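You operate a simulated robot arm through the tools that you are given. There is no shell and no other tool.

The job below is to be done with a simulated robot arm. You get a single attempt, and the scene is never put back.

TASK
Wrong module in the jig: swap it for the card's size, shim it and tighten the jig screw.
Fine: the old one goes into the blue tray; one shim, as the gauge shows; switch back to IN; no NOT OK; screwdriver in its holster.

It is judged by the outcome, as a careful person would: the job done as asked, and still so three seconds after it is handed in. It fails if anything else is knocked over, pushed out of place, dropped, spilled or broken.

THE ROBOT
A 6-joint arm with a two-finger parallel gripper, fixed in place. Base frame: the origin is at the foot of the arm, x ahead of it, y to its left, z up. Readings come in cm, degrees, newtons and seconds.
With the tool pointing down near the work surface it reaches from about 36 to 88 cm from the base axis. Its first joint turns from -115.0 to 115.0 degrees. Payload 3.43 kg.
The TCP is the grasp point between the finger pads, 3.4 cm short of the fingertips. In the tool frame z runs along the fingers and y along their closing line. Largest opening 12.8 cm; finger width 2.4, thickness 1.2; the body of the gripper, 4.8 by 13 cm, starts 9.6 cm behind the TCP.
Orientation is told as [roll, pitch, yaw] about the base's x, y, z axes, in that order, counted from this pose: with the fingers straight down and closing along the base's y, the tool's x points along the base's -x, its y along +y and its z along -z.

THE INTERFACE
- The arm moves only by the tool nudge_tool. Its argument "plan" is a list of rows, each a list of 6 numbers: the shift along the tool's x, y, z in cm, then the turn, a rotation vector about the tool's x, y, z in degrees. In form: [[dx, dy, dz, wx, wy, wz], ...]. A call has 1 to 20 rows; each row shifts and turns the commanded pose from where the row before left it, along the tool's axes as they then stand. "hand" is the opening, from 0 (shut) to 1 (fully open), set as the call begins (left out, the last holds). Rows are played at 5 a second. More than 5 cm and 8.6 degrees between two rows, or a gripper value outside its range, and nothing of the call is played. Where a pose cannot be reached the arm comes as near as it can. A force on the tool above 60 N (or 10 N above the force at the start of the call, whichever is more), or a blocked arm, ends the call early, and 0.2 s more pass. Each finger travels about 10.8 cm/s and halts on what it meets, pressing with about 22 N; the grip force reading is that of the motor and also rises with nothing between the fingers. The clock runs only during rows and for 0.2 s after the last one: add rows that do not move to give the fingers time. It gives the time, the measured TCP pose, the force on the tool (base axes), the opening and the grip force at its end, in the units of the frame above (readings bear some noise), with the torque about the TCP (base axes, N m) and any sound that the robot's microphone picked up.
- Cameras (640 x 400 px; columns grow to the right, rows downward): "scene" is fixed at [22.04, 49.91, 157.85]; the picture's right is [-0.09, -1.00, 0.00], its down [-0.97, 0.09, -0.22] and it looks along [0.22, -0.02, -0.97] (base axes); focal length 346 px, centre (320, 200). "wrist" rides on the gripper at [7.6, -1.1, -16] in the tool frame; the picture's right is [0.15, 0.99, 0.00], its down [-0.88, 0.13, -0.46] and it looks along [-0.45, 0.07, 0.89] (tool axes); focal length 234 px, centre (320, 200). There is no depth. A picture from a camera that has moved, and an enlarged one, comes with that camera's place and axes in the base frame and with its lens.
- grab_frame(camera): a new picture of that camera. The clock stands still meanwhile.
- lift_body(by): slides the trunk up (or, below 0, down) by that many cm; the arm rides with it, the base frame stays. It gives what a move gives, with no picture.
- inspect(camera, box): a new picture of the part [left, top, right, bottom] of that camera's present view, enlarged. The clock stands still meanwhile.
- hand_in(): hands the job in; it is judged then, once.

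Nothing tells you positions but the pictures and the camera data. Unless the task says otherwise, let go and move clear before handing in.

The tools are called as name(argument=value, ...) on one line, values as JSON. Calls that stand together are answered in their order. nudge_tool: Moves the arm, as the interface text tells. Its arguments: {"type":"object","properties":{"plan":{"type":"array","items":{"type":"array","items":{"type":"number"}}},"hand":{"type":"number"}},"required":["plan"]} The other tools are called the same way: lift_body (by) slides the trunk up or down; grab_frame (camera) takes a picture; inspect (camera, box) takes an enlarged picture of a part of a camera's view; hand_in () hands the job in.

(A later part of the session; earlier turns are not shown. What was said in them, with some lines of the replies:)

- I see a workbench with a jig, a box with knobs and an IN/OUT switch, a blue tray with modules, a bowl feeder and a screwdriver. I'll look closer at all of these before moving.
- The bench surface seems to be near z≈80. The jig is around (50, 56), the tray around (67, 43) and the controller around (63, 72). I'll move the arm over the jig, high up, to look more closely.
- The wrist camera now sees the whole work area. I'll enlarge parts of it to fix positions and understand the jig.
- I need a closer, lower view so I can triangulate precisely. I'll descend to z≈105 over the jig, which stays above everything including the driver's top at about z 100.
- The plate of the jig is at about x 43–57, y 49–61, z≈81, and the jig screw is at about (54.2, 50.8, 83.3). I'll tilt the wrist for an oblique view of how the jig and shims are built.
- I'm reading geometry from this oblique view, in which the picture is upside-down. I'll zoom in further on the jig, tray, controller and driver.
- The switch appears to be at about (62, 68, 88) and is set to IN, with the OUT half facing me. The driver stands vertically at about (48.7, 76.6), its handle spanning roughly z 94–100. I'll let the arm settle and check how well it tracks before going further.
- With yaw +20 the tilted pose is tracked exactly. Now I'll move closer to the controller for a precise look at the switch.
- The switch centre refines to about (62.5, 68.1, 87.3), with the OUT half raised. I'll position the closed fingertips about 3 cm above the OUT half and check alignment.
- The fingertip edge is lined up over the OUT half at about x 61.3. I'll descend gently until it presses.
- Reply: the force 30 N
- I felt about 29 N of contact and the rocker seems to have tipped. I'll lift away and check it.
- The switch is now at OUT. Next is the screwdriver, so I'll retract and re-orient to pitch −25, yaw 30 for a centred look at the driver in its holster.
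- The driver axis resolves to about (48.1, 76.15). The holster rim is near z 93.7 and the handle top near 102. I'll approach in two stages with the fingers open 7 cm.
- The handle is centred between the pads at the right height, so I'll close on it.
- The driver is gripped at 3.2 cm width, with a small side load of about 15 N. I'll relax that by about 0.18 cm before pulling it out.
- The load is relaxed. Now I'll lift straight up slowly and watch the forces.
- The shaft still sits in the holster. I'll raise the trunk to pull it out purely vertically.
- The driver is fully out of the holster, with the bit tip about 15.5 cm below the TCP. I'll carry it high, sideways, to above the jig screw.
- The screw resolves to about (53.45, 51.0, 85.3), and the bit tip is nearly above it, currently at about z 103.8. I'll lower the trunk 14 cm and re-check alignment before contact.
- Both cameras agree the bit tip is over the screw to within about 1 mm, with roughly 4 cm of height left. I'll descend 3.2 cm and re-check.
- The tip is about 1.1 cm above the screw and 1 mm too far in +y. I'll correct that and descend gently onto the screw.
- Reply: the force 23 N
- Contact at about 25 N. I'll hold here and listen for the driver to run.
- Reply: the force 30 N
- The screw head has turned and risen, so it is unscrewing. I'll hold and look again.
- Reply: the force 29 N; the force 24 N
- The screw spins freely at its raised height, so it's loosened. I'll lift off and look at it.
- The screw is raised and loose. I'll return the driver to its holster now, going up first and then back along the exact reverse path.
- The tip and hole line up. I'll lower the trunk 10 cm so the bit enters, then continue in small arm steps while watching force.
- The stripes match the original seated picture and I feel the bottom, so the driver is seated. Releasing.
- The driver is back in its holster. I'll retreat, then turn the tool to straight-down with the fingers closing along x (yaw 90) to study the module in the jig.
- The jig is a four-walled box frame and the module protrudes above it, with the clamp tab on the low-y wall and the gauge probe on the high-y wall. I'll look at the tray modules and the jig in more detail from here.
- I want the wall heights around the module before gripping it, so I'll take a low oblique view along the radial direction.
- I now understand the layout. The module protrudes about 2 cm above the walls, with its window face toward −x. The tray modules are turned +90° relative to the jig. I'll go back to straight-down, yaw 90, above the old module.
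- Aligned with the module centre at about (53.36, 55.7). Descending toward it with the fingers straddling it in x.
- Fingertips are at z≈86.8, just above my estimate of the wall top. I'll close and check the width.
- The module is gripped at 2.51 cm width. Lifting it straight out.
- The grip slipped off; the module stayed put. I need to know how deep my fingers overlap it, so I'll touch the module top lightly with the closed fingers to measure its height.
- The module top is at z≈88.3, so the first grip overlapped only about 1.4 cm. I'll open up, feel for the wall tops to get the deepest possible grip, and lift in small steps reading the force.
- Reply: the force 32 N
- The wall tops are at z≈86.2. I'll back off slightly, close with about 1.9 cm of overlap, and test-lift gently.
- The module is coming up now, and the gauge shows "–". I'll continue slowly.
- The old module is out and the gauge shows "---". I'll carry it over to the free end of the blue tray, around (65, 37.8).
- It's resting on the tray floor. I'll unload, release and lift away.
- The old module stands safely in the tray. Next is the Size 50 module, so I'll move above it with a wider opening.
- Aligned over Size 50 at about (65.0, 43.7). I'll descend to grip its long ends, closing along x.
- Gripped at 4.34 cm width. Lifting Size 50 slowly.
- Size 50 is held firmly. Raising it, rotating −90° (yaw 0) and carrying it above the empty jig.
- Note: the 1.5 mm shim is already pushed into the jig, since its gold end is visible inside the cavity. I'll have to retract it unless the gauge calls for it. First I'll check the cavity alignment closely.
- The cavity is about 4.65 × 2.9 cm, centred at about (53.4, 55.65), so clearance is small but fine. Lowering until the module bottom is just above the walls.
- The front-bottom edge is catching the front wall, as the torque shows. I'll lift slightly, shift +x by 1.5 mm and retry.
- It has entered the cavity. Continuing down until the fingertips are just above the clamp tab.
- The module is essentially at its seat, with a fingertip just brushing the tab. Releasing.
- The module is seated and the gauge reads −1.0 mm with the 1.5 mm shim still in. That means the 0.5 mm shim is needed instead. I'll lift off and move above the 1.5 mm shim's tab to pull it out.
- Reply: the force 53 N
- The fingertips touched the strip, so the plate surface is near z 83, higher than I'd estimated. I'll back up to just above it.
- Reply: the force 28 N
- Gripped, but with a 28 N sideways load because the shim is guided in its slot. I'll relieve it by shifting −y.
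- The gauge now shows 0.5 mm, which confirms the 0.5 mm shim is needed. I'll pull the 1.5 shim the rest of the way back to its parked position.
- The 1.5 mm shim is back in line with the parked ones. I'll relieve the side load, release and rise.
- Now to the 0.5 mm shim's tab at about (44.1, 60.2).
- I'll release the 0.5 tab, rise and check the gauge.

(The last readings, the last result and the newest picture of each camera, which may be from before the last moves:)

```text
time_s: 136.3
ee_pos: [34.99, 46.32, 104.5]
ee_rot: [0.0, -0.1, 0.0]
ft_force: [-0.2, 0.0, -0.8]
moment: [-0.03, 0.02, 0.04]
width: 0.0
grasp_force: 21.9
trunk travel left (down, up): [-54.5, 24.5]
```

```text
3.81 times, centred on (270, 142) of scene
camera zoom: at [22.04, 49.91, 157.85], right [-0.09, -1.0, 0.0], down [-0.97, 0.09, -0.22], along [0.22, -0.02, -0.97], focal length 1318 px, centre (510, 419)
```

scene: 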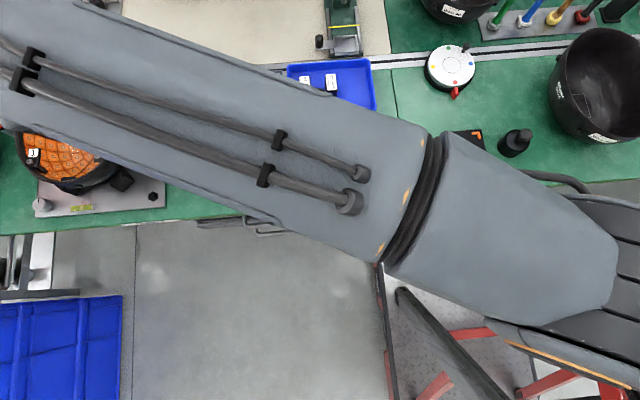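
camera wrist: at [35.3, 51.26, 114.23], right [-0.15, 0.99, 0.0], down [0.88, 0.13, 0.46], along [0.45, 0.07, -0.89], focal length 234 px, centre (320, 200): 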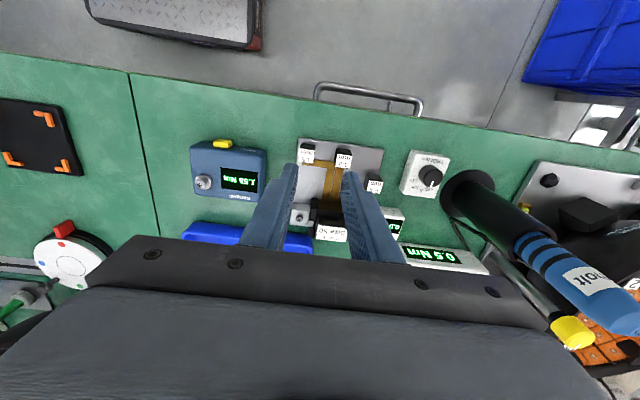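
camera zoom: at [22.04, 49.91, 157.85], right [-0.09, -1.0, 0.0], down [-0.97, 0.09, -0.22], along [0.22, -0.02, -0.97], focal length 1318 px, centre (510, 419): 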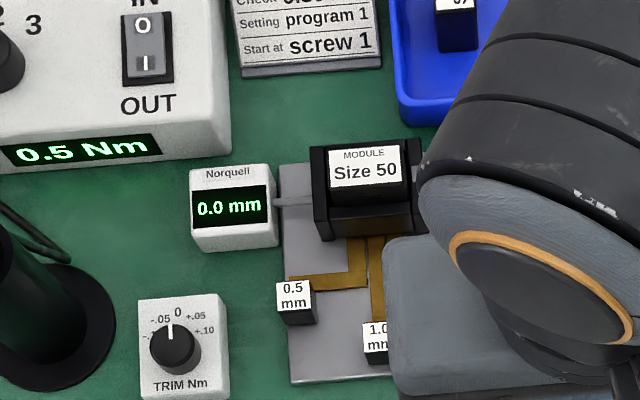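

The gauge reads 0.0 mm, so the 0.5 mm shim is right. Next I'll flip the switch back to IN, using the same tilted posture as before (pitch −40, yaw 20).

nudge_tool(plan=[[0, 0, 0, 0, 0, -6.67], [0, 0, 0, 0, 0, -6.67], [0, 0, 0, 0, 0, -6.66], [0, 0, 0, 0, -8, 0], [0, 0, 0, 0, -8, 0], [0, 0, 0, 0, -8, 0], [0, 0, 0, 0, -8, 0], [0, 0, 0, 0, -8, 0], [0, 0, 0, 0, 0, 0]])

nudge_tool(plan=[[-2.588, 1.962, 2.717, 0, 0, 0], [-2.588, 1.962, 2.717, 0, 0, 0], [-2.588, 1.962, 2.717, 0, 0, 0], [-2.588, 1.962, 2.717, 0, 0, 0], [-2.588, 1.962, 2.717, 0, 0, 0], [-2.588, 1.962, 2.717, 0, 0, 0], [0, 0, 0, 0, 0, 0]])

inspect(camera="wrist", box=[240, 90, 400, 220])

```text
time_s: 138.3
ee_pos: [34.91, 46.34, 104.4]
ee_rot: [0.0, -40.2, 20.0]
ft_force: [0.5, -0.2, 0.2]
moment: [0.03, 0.02, 0.01]
width: 0.0
grasp_force: 22.0
trunk travel left (down, up): [-54.5, 24.5]
```

```text
time_s: 139.9
ee_pos: [51.99, 65.15, 102.03]
ee_rot: [0.0, -40.0, 20.0]
ft_force: [-0.2, -1.0, -0.7]
moment: [0.03, -0.04, 0.01]
width: 0.01
grasp_force: 21.5
trunk travel left (down, up): [-54.5, 24.5]
```

```text
3.08 times, centred on (320, 155) of wrist
camera zoom: at [37.18, 58.66, 109.3], right [-0.44, 0.89, -0.09], down [0.31, 0.25, 0.92], along [0.84, 0.38, -0.39], focal length 720 px, centre (320, 338)
```

zoom: 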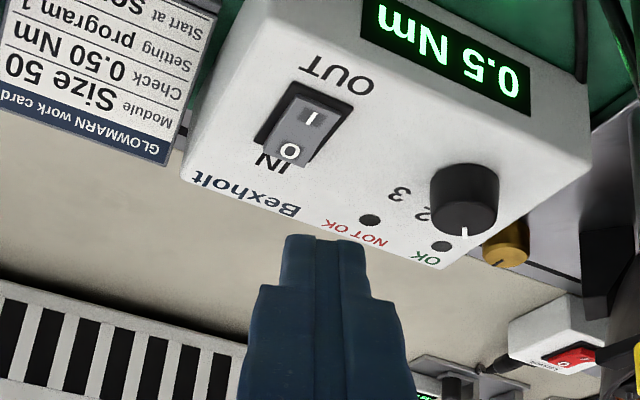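

nudge_tool(plan=[[-1.28, -0.413, 4.03, 0, 0, 0], [-1.28, -0.413, 4.03, 0, 0, 0], [-1.28, -0.413, 4.03, 0, 0, 0], [0, 0, 0, 0, 0, 0], [0, 0, 0, 0, 0, 0]])

inspect(camera="wrist", box=[250, 80, 410, 200])

```text
time_s: 141.1
ee_pos: [62.45, 67.68, 95.11]
ee_rot: [-0.1, -40.0, 19.9]
ft_force: [0.1, 0.6, 1.2]
moment: [-0.03, 0.01, -0.02]
width: 0.0
grasp_force: 22.1
trunk travel left (down, up): [-54.5, 24.5]
```

```text
3.33 times, centred on (330, 140) of wrist
camera zoom: at [47.73, 61.17, 102.49], right [-0.44, 0.89, -0.09], down [0.31, 0.25, 0.92], along [0.84, 0.38, -0.39], focal length 781 px, centre (287, 400)
```

zoom: 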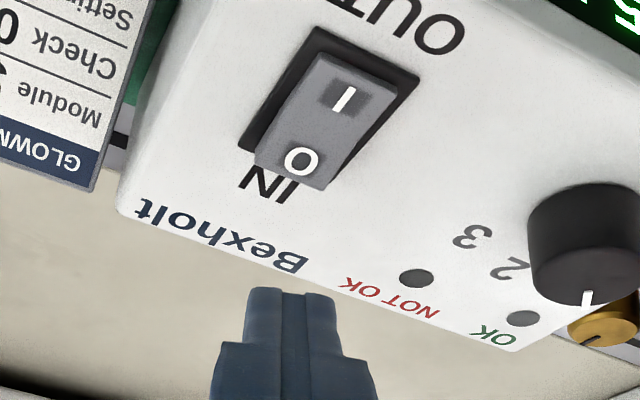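

nudge_tool(plan=[[0.386, 0, 0.46, 0, 0, 0], [0.386, 0, 0.46, 0, 0, 0], [0.386, 0, 0.46, 0, 0, 0], [0.386, 0, 0.46, 0, 0, 0], [0.257, 0, 0.306, 0, 0, 0], [0, 0, 0, 0, 0, 0]])

inspect(camera="wrist", box=[250, 80, 410, 200])

```text
time_s: 142.5
ee_pos: [62.52, 67.52, 92.36]
ee_rot: [0.0, -40.0, 20.0]
ft_force: [-1.1, 0.3, -0.3]
moment: [0.02, -0.01, 0.0]
width: 0.0
grasp_force: 22.3
trunk travel left (down, up): [-54.5, 24.5]
```

```text
3.33 times, centred on (330, 140) of wrist
camera zoom: at [47.62, 61.11, 99.56], right [-0.44, 0.89, -0.09], down [0.31, 0.25, 0.92], along [0.84, 0.38, -0.39], focal length 781 px, centre (287, 400)
```

zoom: 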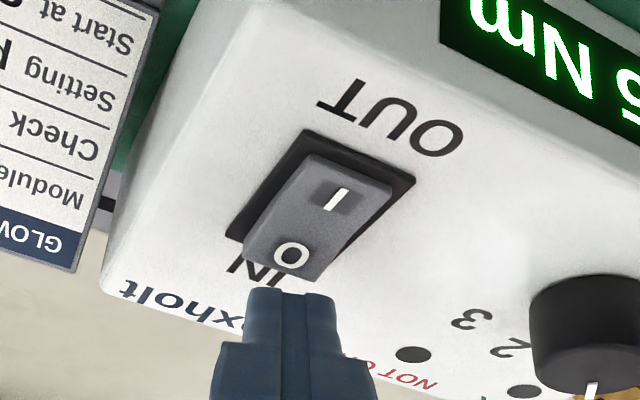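

nudge_tool(plan=[[0.193, 0, 0.23, 0, 0, 0], [0.193, 0, 0.23, 0, 0, 0], [0.193, 0, 0.23, 0, 0, 0], [0, 0, 0, 0, 0, 0]])

inspect(camera="wrist", box=[250, 80, 410, 200])

```text
time_s: 143.5
ee_pos: [62.44, 67.47, 91.44]
ee_rot: [0.1, -40.1, 19.8]
ft_force: [0.3, -0.2, 6.7]
moment: [0.04, -0.05, -0.06]
width: 0.0
grasp_force: 22.2
trunk travel left (down, up): [-54.5, 24.5]
```

```text
3.33 times, centred on (330, 140) of wrist
camera zoom: at [47.65, 61.11, 98.74], right [-0.44, 0.89, -0.09], down [0.31, 0.25, 0.92], along [0.84, 0.38, -0.39], focal length 781 px, centre (287, 400)
```

zoom: 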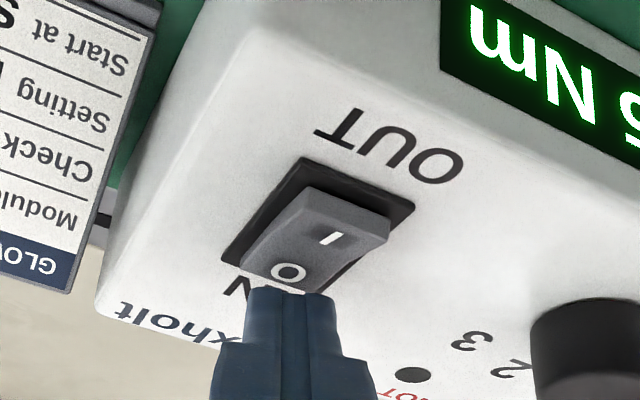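

nudge_tool(plan=[[0.13, 0, 0.155, 0, 0, 0], [0.13, 0, 0.155, 0, 0, 0], [0, 0, 0, 0, 0, 0]])

nudge_tool(plan=[[-0.386, 0, -0.46, 0, 0, 0], [-1.6, 0, -1.9, 0, 0, 0], [-1.6, 0, -1.9, 0, 0, 0], [0, 0, 0, 0, 0, 0]])

inspect(camera="wrist", box=[250, 80, 410, 200])

```text
time_s: 144.3
ee_pos: [62.39, 67.4, 91.44]
ee_rot: [0.3, -40.4, 19.8]
ft_force: [-0.3, -3.0, 33.6]
moment: [0.08, -0.37, -0.47]
width: 0.0
grasp_force: 21.5
trunk travel left (down, up): [-54.5, 24.5]
```

```text
time_s: 145.3
ee_pos: [62.48, 67.54, 96.4]
ee_rot: [0.0, -40.0, 20.0]
ft_force: [-0.1, 0.2, 0.8]
moment: [-0.01, -0.02, -0.02]
width: 0.0
grasp_force: 22.3
trunk travel left (down, up): [-54.5, 24.5]
```

```text
3.33 times, centred on (330, 140) of wrist
camera zoom: at [47.58, 61.17, 103.78], right [-0.44, 0.89, -0.09], down [0.32, 0.25, 0.91], along [0.84, 0.38, -0.39], focal length 781 px, centre (287, 400)
```

zoom: 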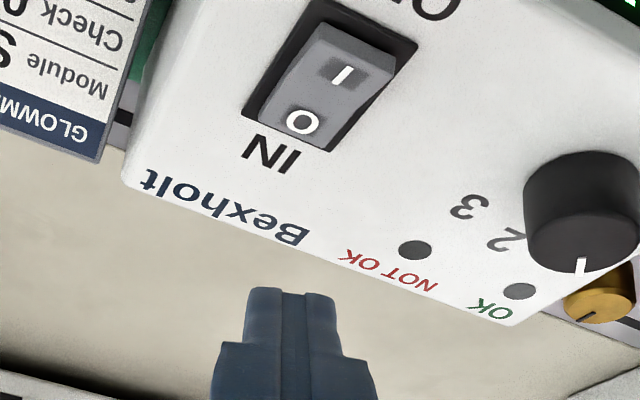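

The switch is back at IN, with both lamps dark. Now I'll fetch the driver by the same route as before: retract, re-orient, and approach the holster.

nudge_tool(plan=[[1.18, -0.05, -4.745, 0, 0, 0], [1.18, -0.05, -4.745, 0, 0, 0], [1.18, -0.05, -4.745, 0, 0, 0], [1.18, -0.05, -4.745, 0, 0, 0], [0, 0, 0, 0, 7.5, 0], [0, 0, 0, 0, 7.5, 0], [0, 0, 0, -2.11, 0, -4.53], [0, 0, 0, -2.11, 0, -4.53], [0, 0, 0, 0, 0, 0]], hand=0.55)

nudge_tool(plan=[[0.743, 4.127, -0.42, 0, 0, 0], [0.743, 4.127, -0.42, 0, 0, 0], [0.743, 4.127, -0.42, 0, 0, 0], [0, 0, 0, 0, 0, 0], [0, 0, 0, 0, 0, 0]])

inspect(camera="wrist", box=[240, 80, 420, 220])

```text
time_s: 147.3
ee_pos: [47.66, 62.0, 108.04]
ee_rot: [0.0, -24.9, 30.0]
ft_force: [0.7, 0.4, -0.3]
moment: [0.0, 0.0, 0.0]
width: 7.03
grasp_force: 0.1
trunk travel left (down, up): [-54.5, 24.5]
```

```text
time_s: 148.5
ee_pos: [39.27, 71.39, 108.27]
ee_rot: [-0.1, -25.0, 30.1]
ft_force: [0.3, -1.2, 0.2]
moment: [-0.03, -0.01, 0.0]
width: 7.02
grasp_force: 0.1
trunk travel left (down, up): [-54.5, 24.5]
```

```text
2.86 times, centred on (330, 150) of wrist
camera zoom: at [27.95, 63.85, 119.49], right [-0.61, 0.79, -0.06], down [0.46, 0.42, 0.79], along [0.65, 0.45, -0.62], focal length 669 px, centre (291, 343)
```

zoom: 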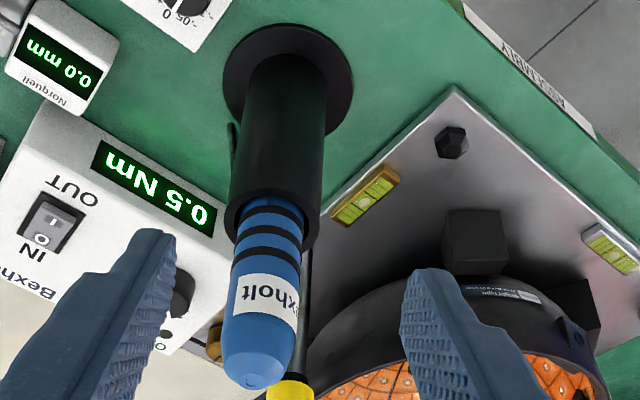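

nudge_tool(plan=[[-1.528, -0.204, 4.12, 0, 0, 0], [-1.528, -0.204, 4.12, 0, 0, 0], [0, 0, 0, 0, 0, 0]])

nudge_tool(plan=[[-0.764, -0.102, 2.06, 0, 0, 0], [-0.764, -0.102, 2.06, 0, 0, 0], [0, 0, 0, 0, 0, 0], [0, 0, 0, 0, 0, 0]])

inspect(camera="wrist", box=[240, 80, 420, 220])

```text
time_s: 149.3
ee_pos: [44.96, 73.99, 102.02]
ee_rot: [-0.1, -25.0, 29.9]
ft_force: [0.5, 0.1, -0.2]
moment: [-0.01, 0.08, 0.0]
width: 7.06
grasp_force: 0.1
trunk travel left (down, up): [-54.5, 24.5]
```

```text
time_s: 150.3
ee_pos: [47.69, 75.41, 98.96]
ee_rot: [0.0, -24.9, 29.9]
ft_force: [0.7, 0.1, 0.4]
moment: [-0.01, 0.01, -0.01]
width: 7.04
grasp_force: 0.0
trunk travel left (down, up): [-54.5, 24.5]
```

```text
2.86 times, centred on (330, 150) of wrist
camera zoom: at [36.36, 67.87, 110.2], right [-0.61, 0.79, -0.06], down [0.46, 0.42, 0.79], along [0.65, 0.45, -0.62], focal length 669 px, centre (291, 343)
```

zoom: 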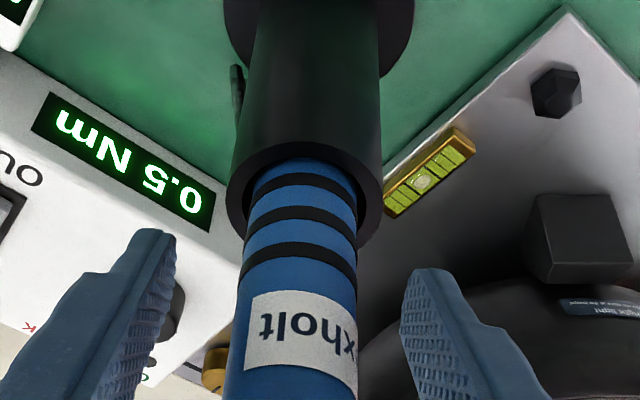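

nudge_tool(plan=[[0, 0, 0, 0, 0, 0], [0, 0, 0, 0, 0, 0], [0, 0, 0, 0, 0, 0], [0, 0, 0, 0, 0, 0]], hand=0)

```text
time_s: 151.3
ee_pos: [47.74, 75.53, 99.0]
ee_rot: [0.0, -25.0, 30.0]
ft_force: [0.7, 4.1, 0.1]
moment: [0.37, -0.01, 0.01]
width: 3.11
grasp_force: 21.9
trunk travel left (down, up): [-54.5, 24.5]
```

Gripped with little side load. Lifting the driver out, with the arm first and then the trunk.

nudge_tool(plan=[[-0.4226, 0, -0.9063, 0, 0, 0], [-0.4226, 0, -0.9063, 0, 0, 0], [-0.4226, 0, -0.9063, 0, 0, 0], [0, 0, 0, 0, 0, 0]])

lift_body(by=17)

inspect(camera="wrist", box=[260, 40, 400, 230])

```text
time_s: 152.3
ee_pos: [47.74, 75.56, 101.98]
ee_rot: [0.0, -25.1, 30.0]
ft_force: [-0.2, 0.1, -3.6]
moment: [0.03, 0.0, -0.02]
width: 3.1
grasp_force: 22.2
trunk travel left (down, up): [-54.5, 24.5]
```

```text
time_s: 154.3
ee_pos: [47.68, 75.51, 118.92]
ee_rot: [0.0, -25.0, 29.9]
ft_force: [-0.8, -0.3, -3.7]
moment: [-0.03, 0.0, -0.03]
width: 3.12
grasp_force: 21.6
trunk travel left (down, up): [-71.5, 7.5]
```

```text
2.11 times, centred on (330, 135) of wrist
camera zoom: at [36.38, 67.93, 130.12], right [-0.61, 0.79, -0.06], down [0.46, 0.42, 0.78], along [0.65, 0.45, -0.62], focal length 493 px, centre (299, 337)
```

zoom: 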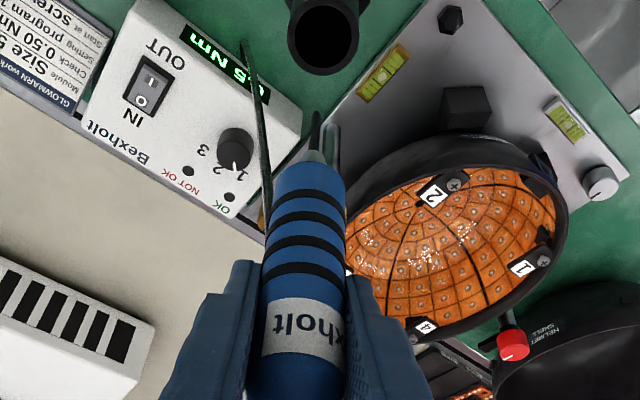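

nudge_tool(plan=[[0.8457, -3.041, -0.3943, 0, 0, 0], [0.8457, -3.041, -0.3943, 0, 0, 0], [0.8457, -3.041, -0.3943, 0, 0, 0], [0.8457, -3.041, -0.3943, 0, 0, 0], [0.8457, -3.041, -0.3943, 0, 0, 0], [0.8457, -3.041, -0.3943, 0, 0, 0], [0.8457, -3.041, -0.3943, 0, 0, 0], [0.8457, -3.041, -0.3943, 0, 0, 0], [0, 0, 0, 0, 0, 0], [0, 0, 0, 0, 0, 0]])

lift_body(by=-14)

inspect(camera="wrist", box=[290, 60, 370, 120])

inspect(camera="scene", box=[220, 100, 340, 200])

```text
time_s: 156.5
ee_pos: [53.36, 50.74, 118.91]
ee_rot: [0.0, -25.0, 29.9]
ft_force: [-0.4, 0.0, -3.6]
moment: [0.01, -0.03, 0.0]
width: 3.11
grasp_force: 22.2
trunk travel left (down, up): [-71.5, 7.5]
```

```text
time_s: 158.1
ee_pos: [53.41, 50.75, 104.98]
ee_rot: [0.0, -25.1, 30.0]
ft_force: [-0.1, -0.3, -3.0]
moment: [-0.02, -0.01, -0.01]
width: 3.11
grasp_force: 22.5
trunk travel left (down, up): [-57.5, 21.5]
```

```text
6.67 times, centred on (330, 90) of wrist
camera zoom: at [42.02, 43.11, 116.16], right [-0.61, 0.79, -0.06], down [0.46, 0.42, 0.79], along [0.65, 0.45, -0.62], focal length 1561 px, centre (253, 933)
```

zoom: 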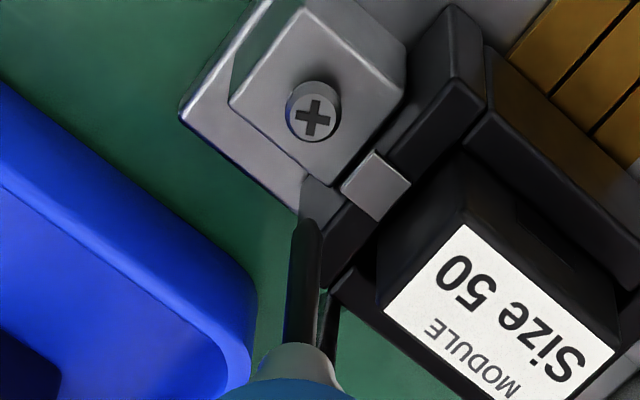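

```text
4.00 times, centred on (280, 150) of scene
camera zoom: at [22.04, 49.91, 157.85], right [-0.09, -1.0, 0.0], down [-0.97, 0.09, -0.22], along [0.22, -0.02, -0.97], focal length 1384 px, centre (480, 400)
```

zoom: 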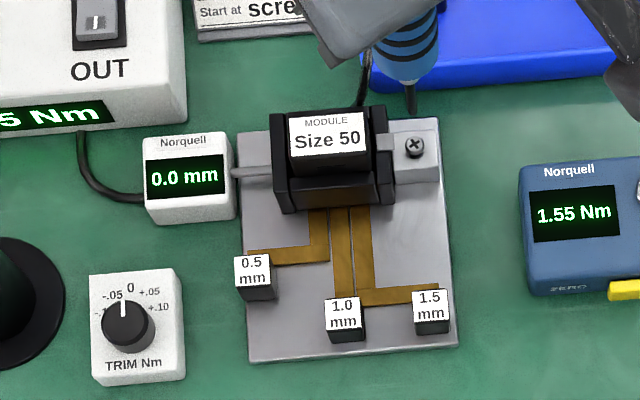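

The layout is right: 0.5 in, 1.0 and 1.5 parked, gauge 0.0. I'll lower the bit to about 1 cm above the screw and fine-align.

nudge_tool(plan=[[0.338, 0, 0.725, 0, 0, 0], [0.338, 0, 0.725, 0, 0, 0], [0.338, 0, 0.725, 0, 0, 0], [0.338, 0, 0.725, 0, 0, 0], [0, 0, 0, 0, 0, 0], [0, 0, 0, 0, 0, 0]])

inspect(camera="wrist", box=[305, 75, 355, 115])

inspect(camera="scene", box=[286, 118, 322, 144])

```text
time_s: 159.5
ee_pos: [53.41, 50.63, 101.66]
ee_rot: [0.0, -24.9, 30.0]
ft_force: [-0.3, 0.2, -4.1]
moment: [-0.01, -0.01, -0.02]
width: 3.12
grasp_force: 22.2
trunk travel left (down, up): [-57.5, 21.5]
```

```text
10.00 times, centred on (330, 95) of wrist
camera zoom: at [41.99, 43.05, 112.9], right [-0.61, 0.79, -0.06], down [0.46, 0.42, 0.79], along [0.65, 0.45, -0.62], focal length 2342 px, centre (220, 1250)
```

zoom: 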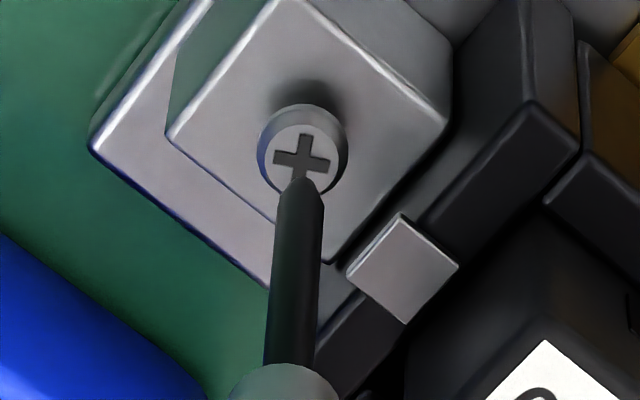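

```text
15.38 times, centred on (304, 131) of scene
camera zoom: at [22.04, 49.91, 157.85], right [-0.09, -1.0, 0.0], down [-0.97, 0.09, -0.22], along [0.22, -0.02, -0.97], focal length 5323 px, centre (566, 1262)
```

zoom: 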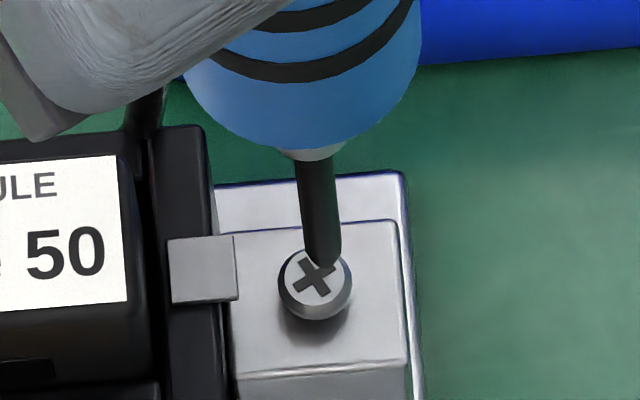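

Triangulating both views, the tip is about 0.18 cm low in x and 0.10 low in y, and 0.94 cm above the screw. I'll correct that and descend half a centimetre.

nudge_tool(plan=[[-0.187, -0.003, 0.087, 0, 0, 0], [0.1057, 0, 0.2266, 0, 0, 0], [0.1057, 0, 0.2266, 0, 0, 0], [0, 0, 0, 0, 0, 0], [0, 0, 0, 0, 0, 0]])

inspect(camera="wrist", box=[305, 75, 355, 115])

inspect(camera="scene", box=[286, 118, 322, 144])

```text
time_s: 160.7
ee_pos: [53.66, 50.83, 101.22]
ee_rot: [-0.1, -25.1, 30.0]
ft_force: [0.6, 0.2, -3.2]
moment: [0.01, -0.01, -0.01]
width: 3.15
grasp_force: 21.9
trunk travel left (down, up): [-57.5, 21.5]
```

```text
10.00 times, centred on (330, 95) of wrist
camera zoom: at [42.19, 43.21, 112.4], right [-0.61, 0.79, -0.06], down [0.46, 0.42, 0.79], along [0.65, 0.45, -0.62], focal length 2342 px, centre (220, 1250)
```

zoom: 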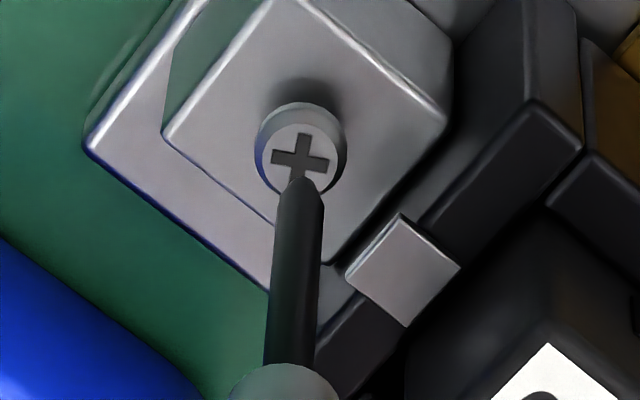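

```text
15.38 times, centred on (304, 131) of scene
camera zoom: at [22.04, 49.91, 157.85], right [-0.09, -1.0, 0.0], down [-0.97, 0.09, -0.22], along [0.22, -0.02, -0.97], focal length 5323 px, centre (566, 1262)
```

zoom: 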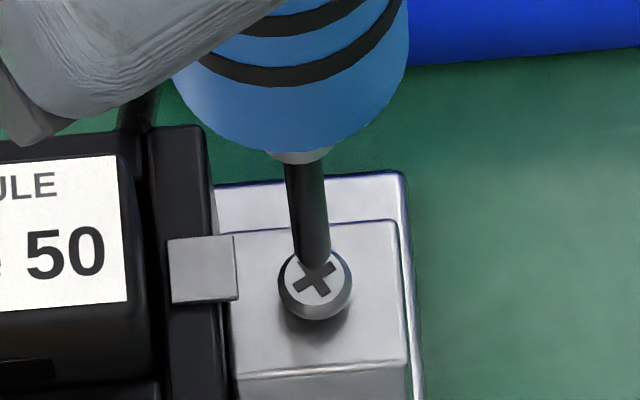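

Aligned within about 0.5 mm and about 0.55 cm above the head. I'll do one continuous press: descend onto the screw, keep following it down as it tightens, then hold.

nudge_tool(plan=[[0.182, -0.025, 0.301, 0, 0, 0], [0.0845, 0, 0.1813, 0, 0, 0], [0.0845, 0, 0.1813, 0, 0, 0], [0.0845, 0, 0.1813, 0, 0, 0], [0.0845, 0, 0.1813, 0, 0, 0], [0.0845, 0, 0.1813, 0, 0, 0], [0.0634, 0, 0.136, 0, 0, 0], [0, 0, 0, 0, 0, 0], [0, 0, 0, 0, 0, 0], [0, 0, 0, 0, 0, 0], [0, 0, 0, 0, 0, 0], [0, 0, 0, 0, 0, 0]])

inspect(camera="scene", box=[286, 118, 322, 144])

inspect(camera="scene", box=[150, 60, 330, 180])

```text
time_s: 163.3
ee_pos: [53.57, 50.88, 99.89]
ee_rot: [0.0, -25.2, 29.8]
ft_force: [2.9, 2.7, 25.3]
moment: [0.35, -0.32, 0.01]
width: 3.12
grasp_force: 22.0
trunk travel left (down, up): [-57.5, 21.5]
```

```text
15.38 times, centred on (304, 131) of scene
camera zoom: at [22.04, 49.91, 157.85], right [-0.09, -1.0, 0.0], down [-0.97, 0.09, -0.22], along [0.22, -0.02, -0.97], focal length 5323 px, centre (566, 1262)
```

zoom: 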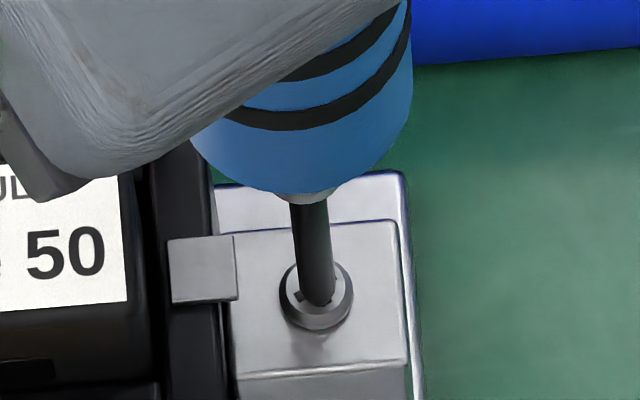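

```text
3.33 times, centred on (240, 120) of scene
camera zoom: at [22.04, 49.91, 157.85], right [-0.09, -1.0, 0.0], down [-0.97, 0.09, -0.22], along [0.22, -0.02, -0.97], focal length 1153 px, centre (587, 467)
```

zoom: 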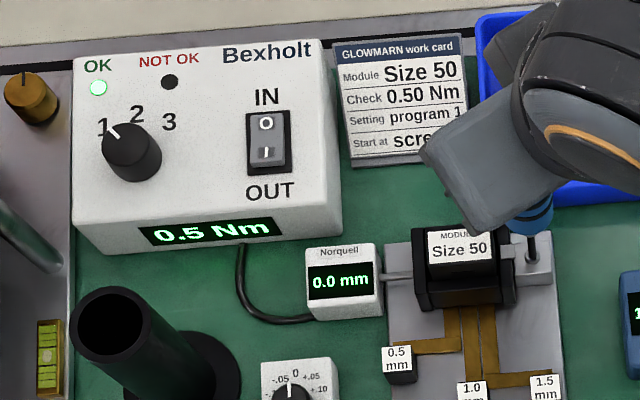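

The OK lamp is green and the screw is down. Lifting straight off.

nudge_tool(plan=[[-0.4226, 0, -0.9063, 0, 0, 0], [-0.8452, 0, -1.8126, 0, 0, 0], [-1.2678, 0, -2.719, 0, 0, 0], [-1.2678, 0, -2.719, 0, 0, 0], [0, 0, 0, 0, 0, 0]])

inspect(camera="scene", box=[150, 60, 330, 180])

inspect(camera="wrist", box=[280, 40, 380, 110])

```text
time_s: 164.5
ee_pos: [53.52, 50.81, 108.78]
ee_rot: [0.0, -25.0, 30.0]
ft_force: [0.3, -0.1, -3.4]
moment: [-0.03, -0.04, -0.02]
width: 3.12
grasp_force: 21.7
trunk travel left (down, up): [-57.5, 21.5]
```

```text
3.33 times, centred on (240, 120) of scene
camera zoom: at [22.04, 49.91, 157.85], right [-0.09, -1.0, 0.0], down [-0.97, 0.09, -0.22], along [0.22, -0.02, -0.97], focal length 1153 px, centre (587, 467)
```

zoom: 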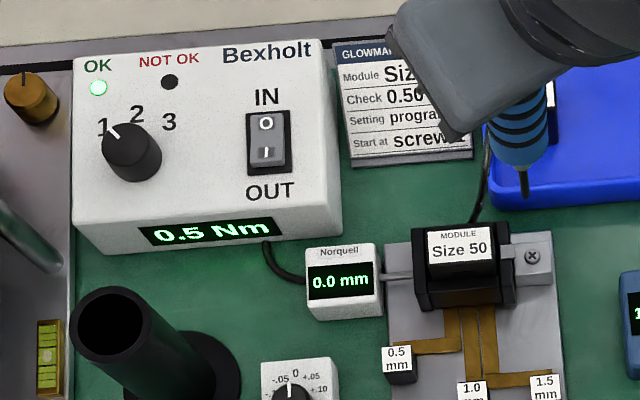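

```text
5.71 times, centred on (330, 75) of wrist
camera zoom: at [42.13, 43.17, 119.99], right [-0.61, 0.79, -0.06], down [0.46, 0.42, 0.78], along [0.65, 0.45, -0.62], focal length 1338 px, centre (263, 914)
```

zoom: 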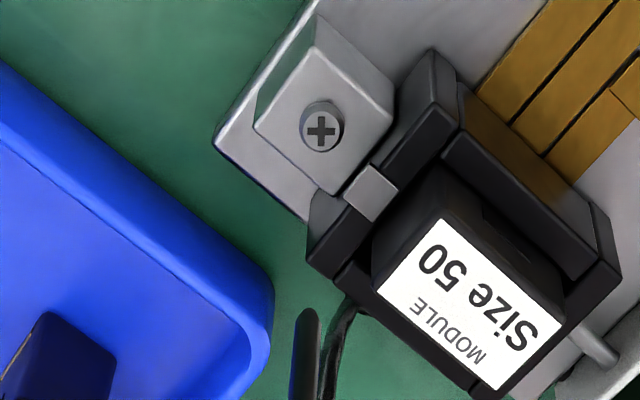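

OK stays lit and NOT OK is dark. Returning the driver to its holster along the reverse path.

lift_body(by=8)

nudge_tool(plan=[[-0.8265, 3.044, 0.3854, 0, 0, 0], [-0.8265, 3.044, 0.3854, 0, 0, 0], [-0.8265, 3.044, 0.3854, 0, 0, 0], [-0.8265, 3.044, 0.3854, 0, 0, 0], [-0.8265, 3.044, 0.3854, 0, 0, 0], [-0.8265, 3.044, 0.3854, 0, 0, 0], [-0.8265, 3.044, 0.3854, 0, 0, 0], [-0.8265, 3.044, 0.3854, 0, 0, 0], [0, 0, 0, 0, 0, 0], [0, 0, 0, 0, 0, 0]])

inspect(camera="wrist", box=[290, 50, 360, 120])

```text
time_s: 165.7
ee_pos: [53.55, 50.8, 116.62]
ee_rot: [-0.1, -24.9, 29.9]
ft_force: [0.1, -0.2, -1.6]
moment: [0.0, 0.02, -0.02]
width: 3.1
grasp_force: 22.0
trunk travel left (down, up): [-65.5, 13.5]
```

```text
time_s: 167.9
ee_pos: [47.77, 75.48, 116.73]
ee_rot: [-0.1, -25.0, 30.0]
ft_force: [-0.4, -0.8, -3.7]
moment: [0.0, 0.02, -0.01]
width: 3.08
grasp_force: 21.9
trunk travel left (down, up): [-65.5, 13.5]
```

```text
5.71 times, centred on (325, 85) of wrist
camera zoom: at [36.36, 67.89, 127.94], right [-0.61, 0.79, -0.06], down [0.46, 0.42, 0.78], along [0.65, 0.45, -0.62], focal length 1338 px, centre (291, 857)
```

zoom: 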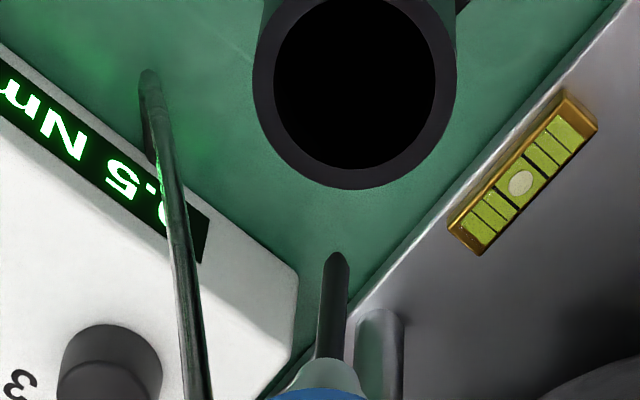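

lift_body(by=-10)

inspect(camera="wrist", box=[270, 40, 380, 150])

```text
time_s: 169.2
ee_pos: [47.66, 75.71, 106.75]
ee_rot: [0.0, -25.1, 30.0]
ft_force: [0.4, -0.2, -3.2]
moment: [-0.02, -0.01, 0.02]
width: 3.1
grasp_force: 22.2
trunk travel left (down, up): [-55.5, 23.5]
```

```text
3.64 times, centred on (325, 95) of wrist
camera zoom: at [36.37, 67.93, 117.96], right [-0.61, 0.79, -0.06], down [0.46, 0.42, 0.79], along [0.65, 0.45, -0.62], focal length 852 px, centre (302, 582)
```

zoom: 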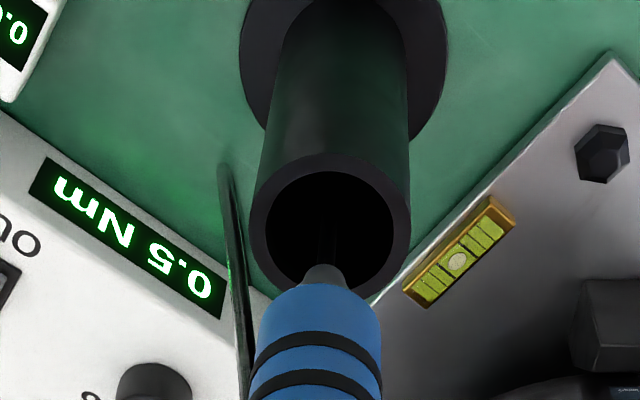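

The bit is inside the holster mouth and centred. Lowering by arm in steps.

nudge_tool(plan=[[0.4226, 0, 0.9063, 0, 0, 0], [0.4226, 0, 0.9063, 0, 0, 0], [0.4226, 0, 0.9063, 0, 0, 0], [0.338, 0, 0.725, 0, 0, 0], [0, 0, 0, 0, 0, 0]])

inspect(camera="wrist", box=[270, 40, 380, 150])

```text
time_s: 170.4
ee_pos: [47.76, 75.56, 102.94]
ee_rot: [-0.1, -25.0, 29.9]
ft_force: [0.5, 0.7, -3.1]
moment: [-0.03, 0.01, -0.02]
width: 3.12
grasp_force: 21.7
trunk travel left (down, up): [-55.5, 23.5]
```

```text
3.64 times, centred on (325, 95) of wrist
camera zoom: at [36.46, 67.89, 114.13], right [-0.61, 0.79, -0.06], down [0.46, 0.42, 0.79], along [0.65, 0.45, -0.62], focal length 852 px, centre (302, 582)
```

zoom: 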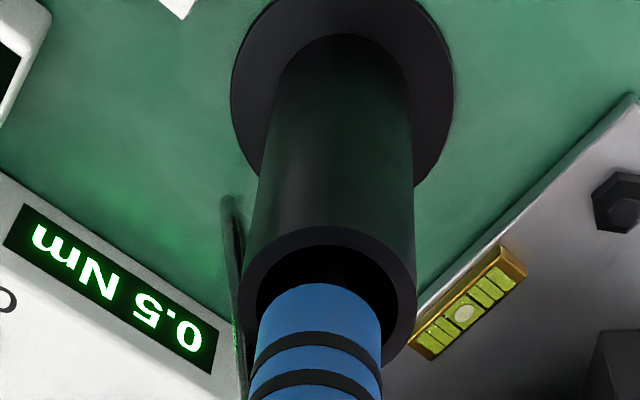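

nudge_tool(plan=[[0.338, 0, 0.725, 0, 0, 0], [0.338, 0, 0.725, 0, 0, 0], [0.338, 0, 0.725, 0, 0, 0], [0.338, 0, 0.725, 0, 0, 0], [0, 0, 0, 0, 0, 0]])

nudge_tool(plan=[[0.127, 0, 0.272, 0, 0, 0], [0.127, 0, 0.272, 0, 0, 0], [0.0845, 0, 0.1813, 0, 0, 0], [0, 0, 0, 0, 0, 0]])

inspect(camera="wrist", box=[240, 80, 420, 220])

```text
time_s: 171.6
ee_pos: [47.71, 75.54, 99.76]
ee_rot: [0.0, -25.0, 30.0]
ft_force: [-0.7, -0.7, -3.7]
moment: [0.0, 0.01, -0.01]
width: 3.1
grasp_force: 22.4
trunk travel left (down, up): [-55.5, 23.5]
```

```text
time_s: 172.6
ee_pos: [47.74, 75.66, 99.03]
ee_rot: [0.0, -24.9, 29.9]
ft_force: [-5.2, -3.0, 5.5]
moment: [-0.22, 0.47, 0.04]
width: 3.08
grasp_force: 21.4
trunk travel left (down, up): [-55.5, 23.5]
```

```text
2.86 times, centred on (330, 150) of wrist
camera zoom: at [36.33, 67.94, 110.2], right [-0.61, 0.79, -0.06], down [0.46, 0.41, 0.79], along [0.65, 0.45, -0.62], focal length 669 px, centre (291, 343)
```

zoom: 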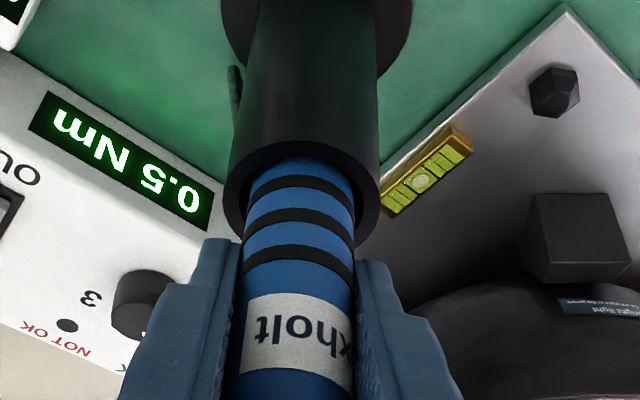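

It's seated again, with the stripes matching the original. Releasing and retreating.

nudge_tool(plan=[[0, 0, 0, 0, 0, 0], [0, 0, 0, 0, 0, 0], [0, 0, 0, 0, 0, 0], [0, 0, 0, 0, 0, 0]], hand=0.55)

inspect(camera="wrist", box=[240, 80, 420, 220])

nudge_tool(plan=[[1.65, 0.08, -4.37, 0, 0, 0], [1.65, 0.08, -4.37, 0, 0, 0], [1.65, 0.08, -4.37, 0, 0, 0], [0, -4.5, 0, 0, 0, 0], [0, -4.5, 0, 0, 0, 0], [0, -4.5, 0, 0, 0, 0], [0, 0, 0, 0, 8.34, 0], [0, 0, 0, 0, 8.33, 0], [0, 0, 0, 0, 8.33, 0], [0, 0, 0, 0, 0, 0]])

```text
time_s: 173.6
ee_pos: [47.82, 75.53, 98.92]
ee_rot: [0.0, -25.1, 29.9]
ft_force: [-0.3, 0.0, 0.7]
moment: [0.05, -0.02, 0.03]
width: 7.04
grasp_force: 0.1
trunk travel left (down, up): [-55.5, 23.5]
```

```text
2.86 times, centred on (330, 150) of wrist
camera zoom: at [36.39, 67.95, 110.17], right [-0.61, 0.79, -0.06], down [0.46, 0.42, 0.79], along [0.65, 0.45, -0.62], focal length 669 px, centre (291, 343)
```

zoom: 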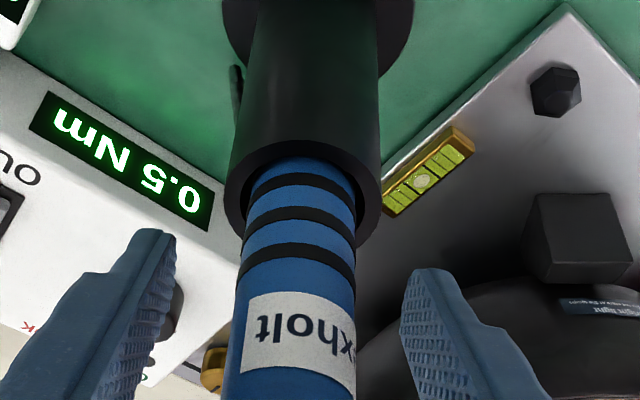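

```text
time_s: 175.8
ee_pos: [45.51, 59.03, 108.73]
ee_rot: [0.0, 0.1, 30.1]
ft_force: [0.1, -0.4, -0.5]
moment: [0.0, 0.01, 0.0]
width: 7.08
grasp_force: 0.1
trunk travel left (down, up): [-55.5, 23.5]
```

nudge_tool(plan=[[4.24, -0.06, -1.94, 0, 0, 0], [4.24, -0.06, -1.94, 0, 0, 0], [4.24, -0.06, -1.94, 0, 0, 0], [4.24, -0.06, -1.94, 0, 0, 0], [4.24, -0.06, -1.94, 0, 0, 0], [4.24, -0.06, -1.94, 0, 0, 0], [4.24, -0.06, -1.94, 0, 0, 0], [0, 0, 0, 0, 0, 0]])

grab_frame(camera="scene")

inspect(camera="scene", box=[150, 50, 390, 200])

inspect(camera="scene", box=[210, 110, 330, 200])

inspect(camera="scene", box=[120, 60, 260, 200])

```text
time_s: 177.6
ee_pos: [20.14, 43.82, 122.11]
ee_rot: [0.0, 0.0, 30.0]
ft_force: [0.2, 0.3, 0.0]
moment: [0.03, 0.0, -0.01]
width: 7.03
grasp_force: 0.1
trunk travel left (down, up): [-55.5, 23.5]
```

```text
taken
```

scene: 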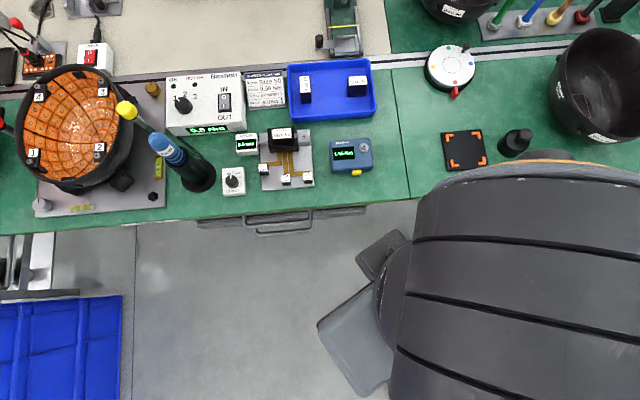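

```text
2.67 times, centred on (270, 125) of scene
camera zoom: at [22.04, 49.91, 157.85], right [-0.09, -1.0, 0.0], down [-0.97, 0.09, -0.22], along [0.22, -0.02, -0.97], focal length 923 px, centre (453, 400)
```

zoom: 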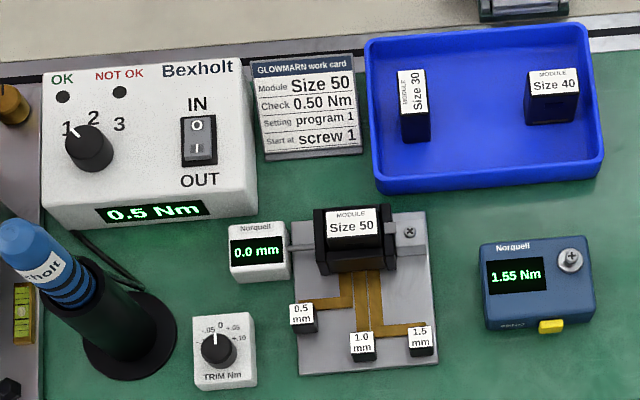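

```text
4.44 times, centred on (270, 155) of scene
camera zoom: at [22.04, 49.91, 157.85], right [-0.09, -1.0, 0.0], down [-0.97, 0.09, -0.22], along [0.22, -0.02, -0.97], focal length 1538 px, centre (542, 400)
```

zoom: 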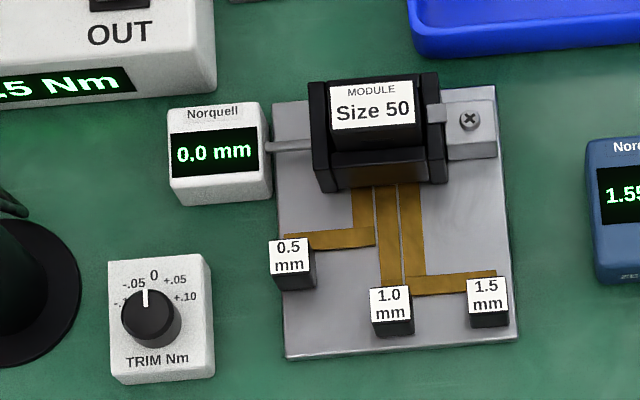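

```text
2.86 times, centred on (190, 130) of scene
camera zoom: at [22.04, 49.91, 157.85], right [-0.09, -1.0, 0.0], down [-0.97, 0.09, -0.22], along [0.22, -0.02, -0.97], focal length 988 px, centre (691, 400)
```

zoom: 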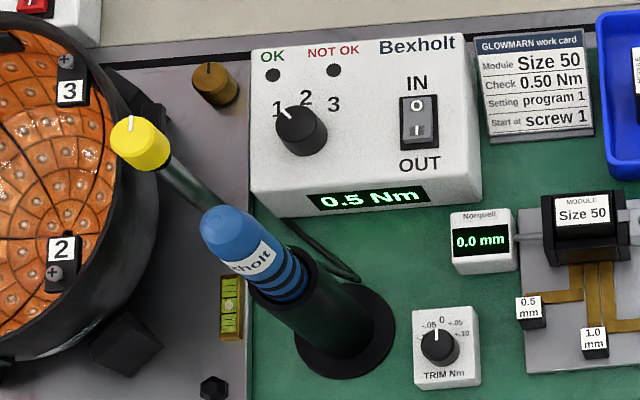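

Everything checks out:
- Size 50 is in the jig with only the 0.5 mm shim in, and the gauge reads 0.0 mm.
- The jig screw is fully down. The OK lamp came on when it tightened and NOT OK never lit.
- The switch is at IN, the old Size 40 stands in the blue tray, and the driver is back in its holster.

The arm is clear, so I'm handing in.

hand_in()

```text
The job is handed in.
```

The job is done and handed in; I haven't seen the verdict. The jig now holds the Size 50 module from the card, shimmed and with its screw tightened.

- **Old module:** the Size 40 stands in the blue tray.
- **Shim:** the 1.5 mm shim was already in the jig, so I pulled it out and slid in the 0.5 mm one the gauge called for. The gauge reads 0.0 mm, and the 1.0 and 1.5 mm shims are parked.
- **Screw:** I set the switch to OUT to loosen it, then back to IN to tighten. The OK lamp came on, and I never saw NOT OK lit.
- **Screwdriver:** it is back in its holster.

My first grip on the old module slipped, but the module stayed in the jig and nothing was dropped. I did not use the torque tester, since the task didn't ask for it; program 1 was already set and showing 0.5 Nm.
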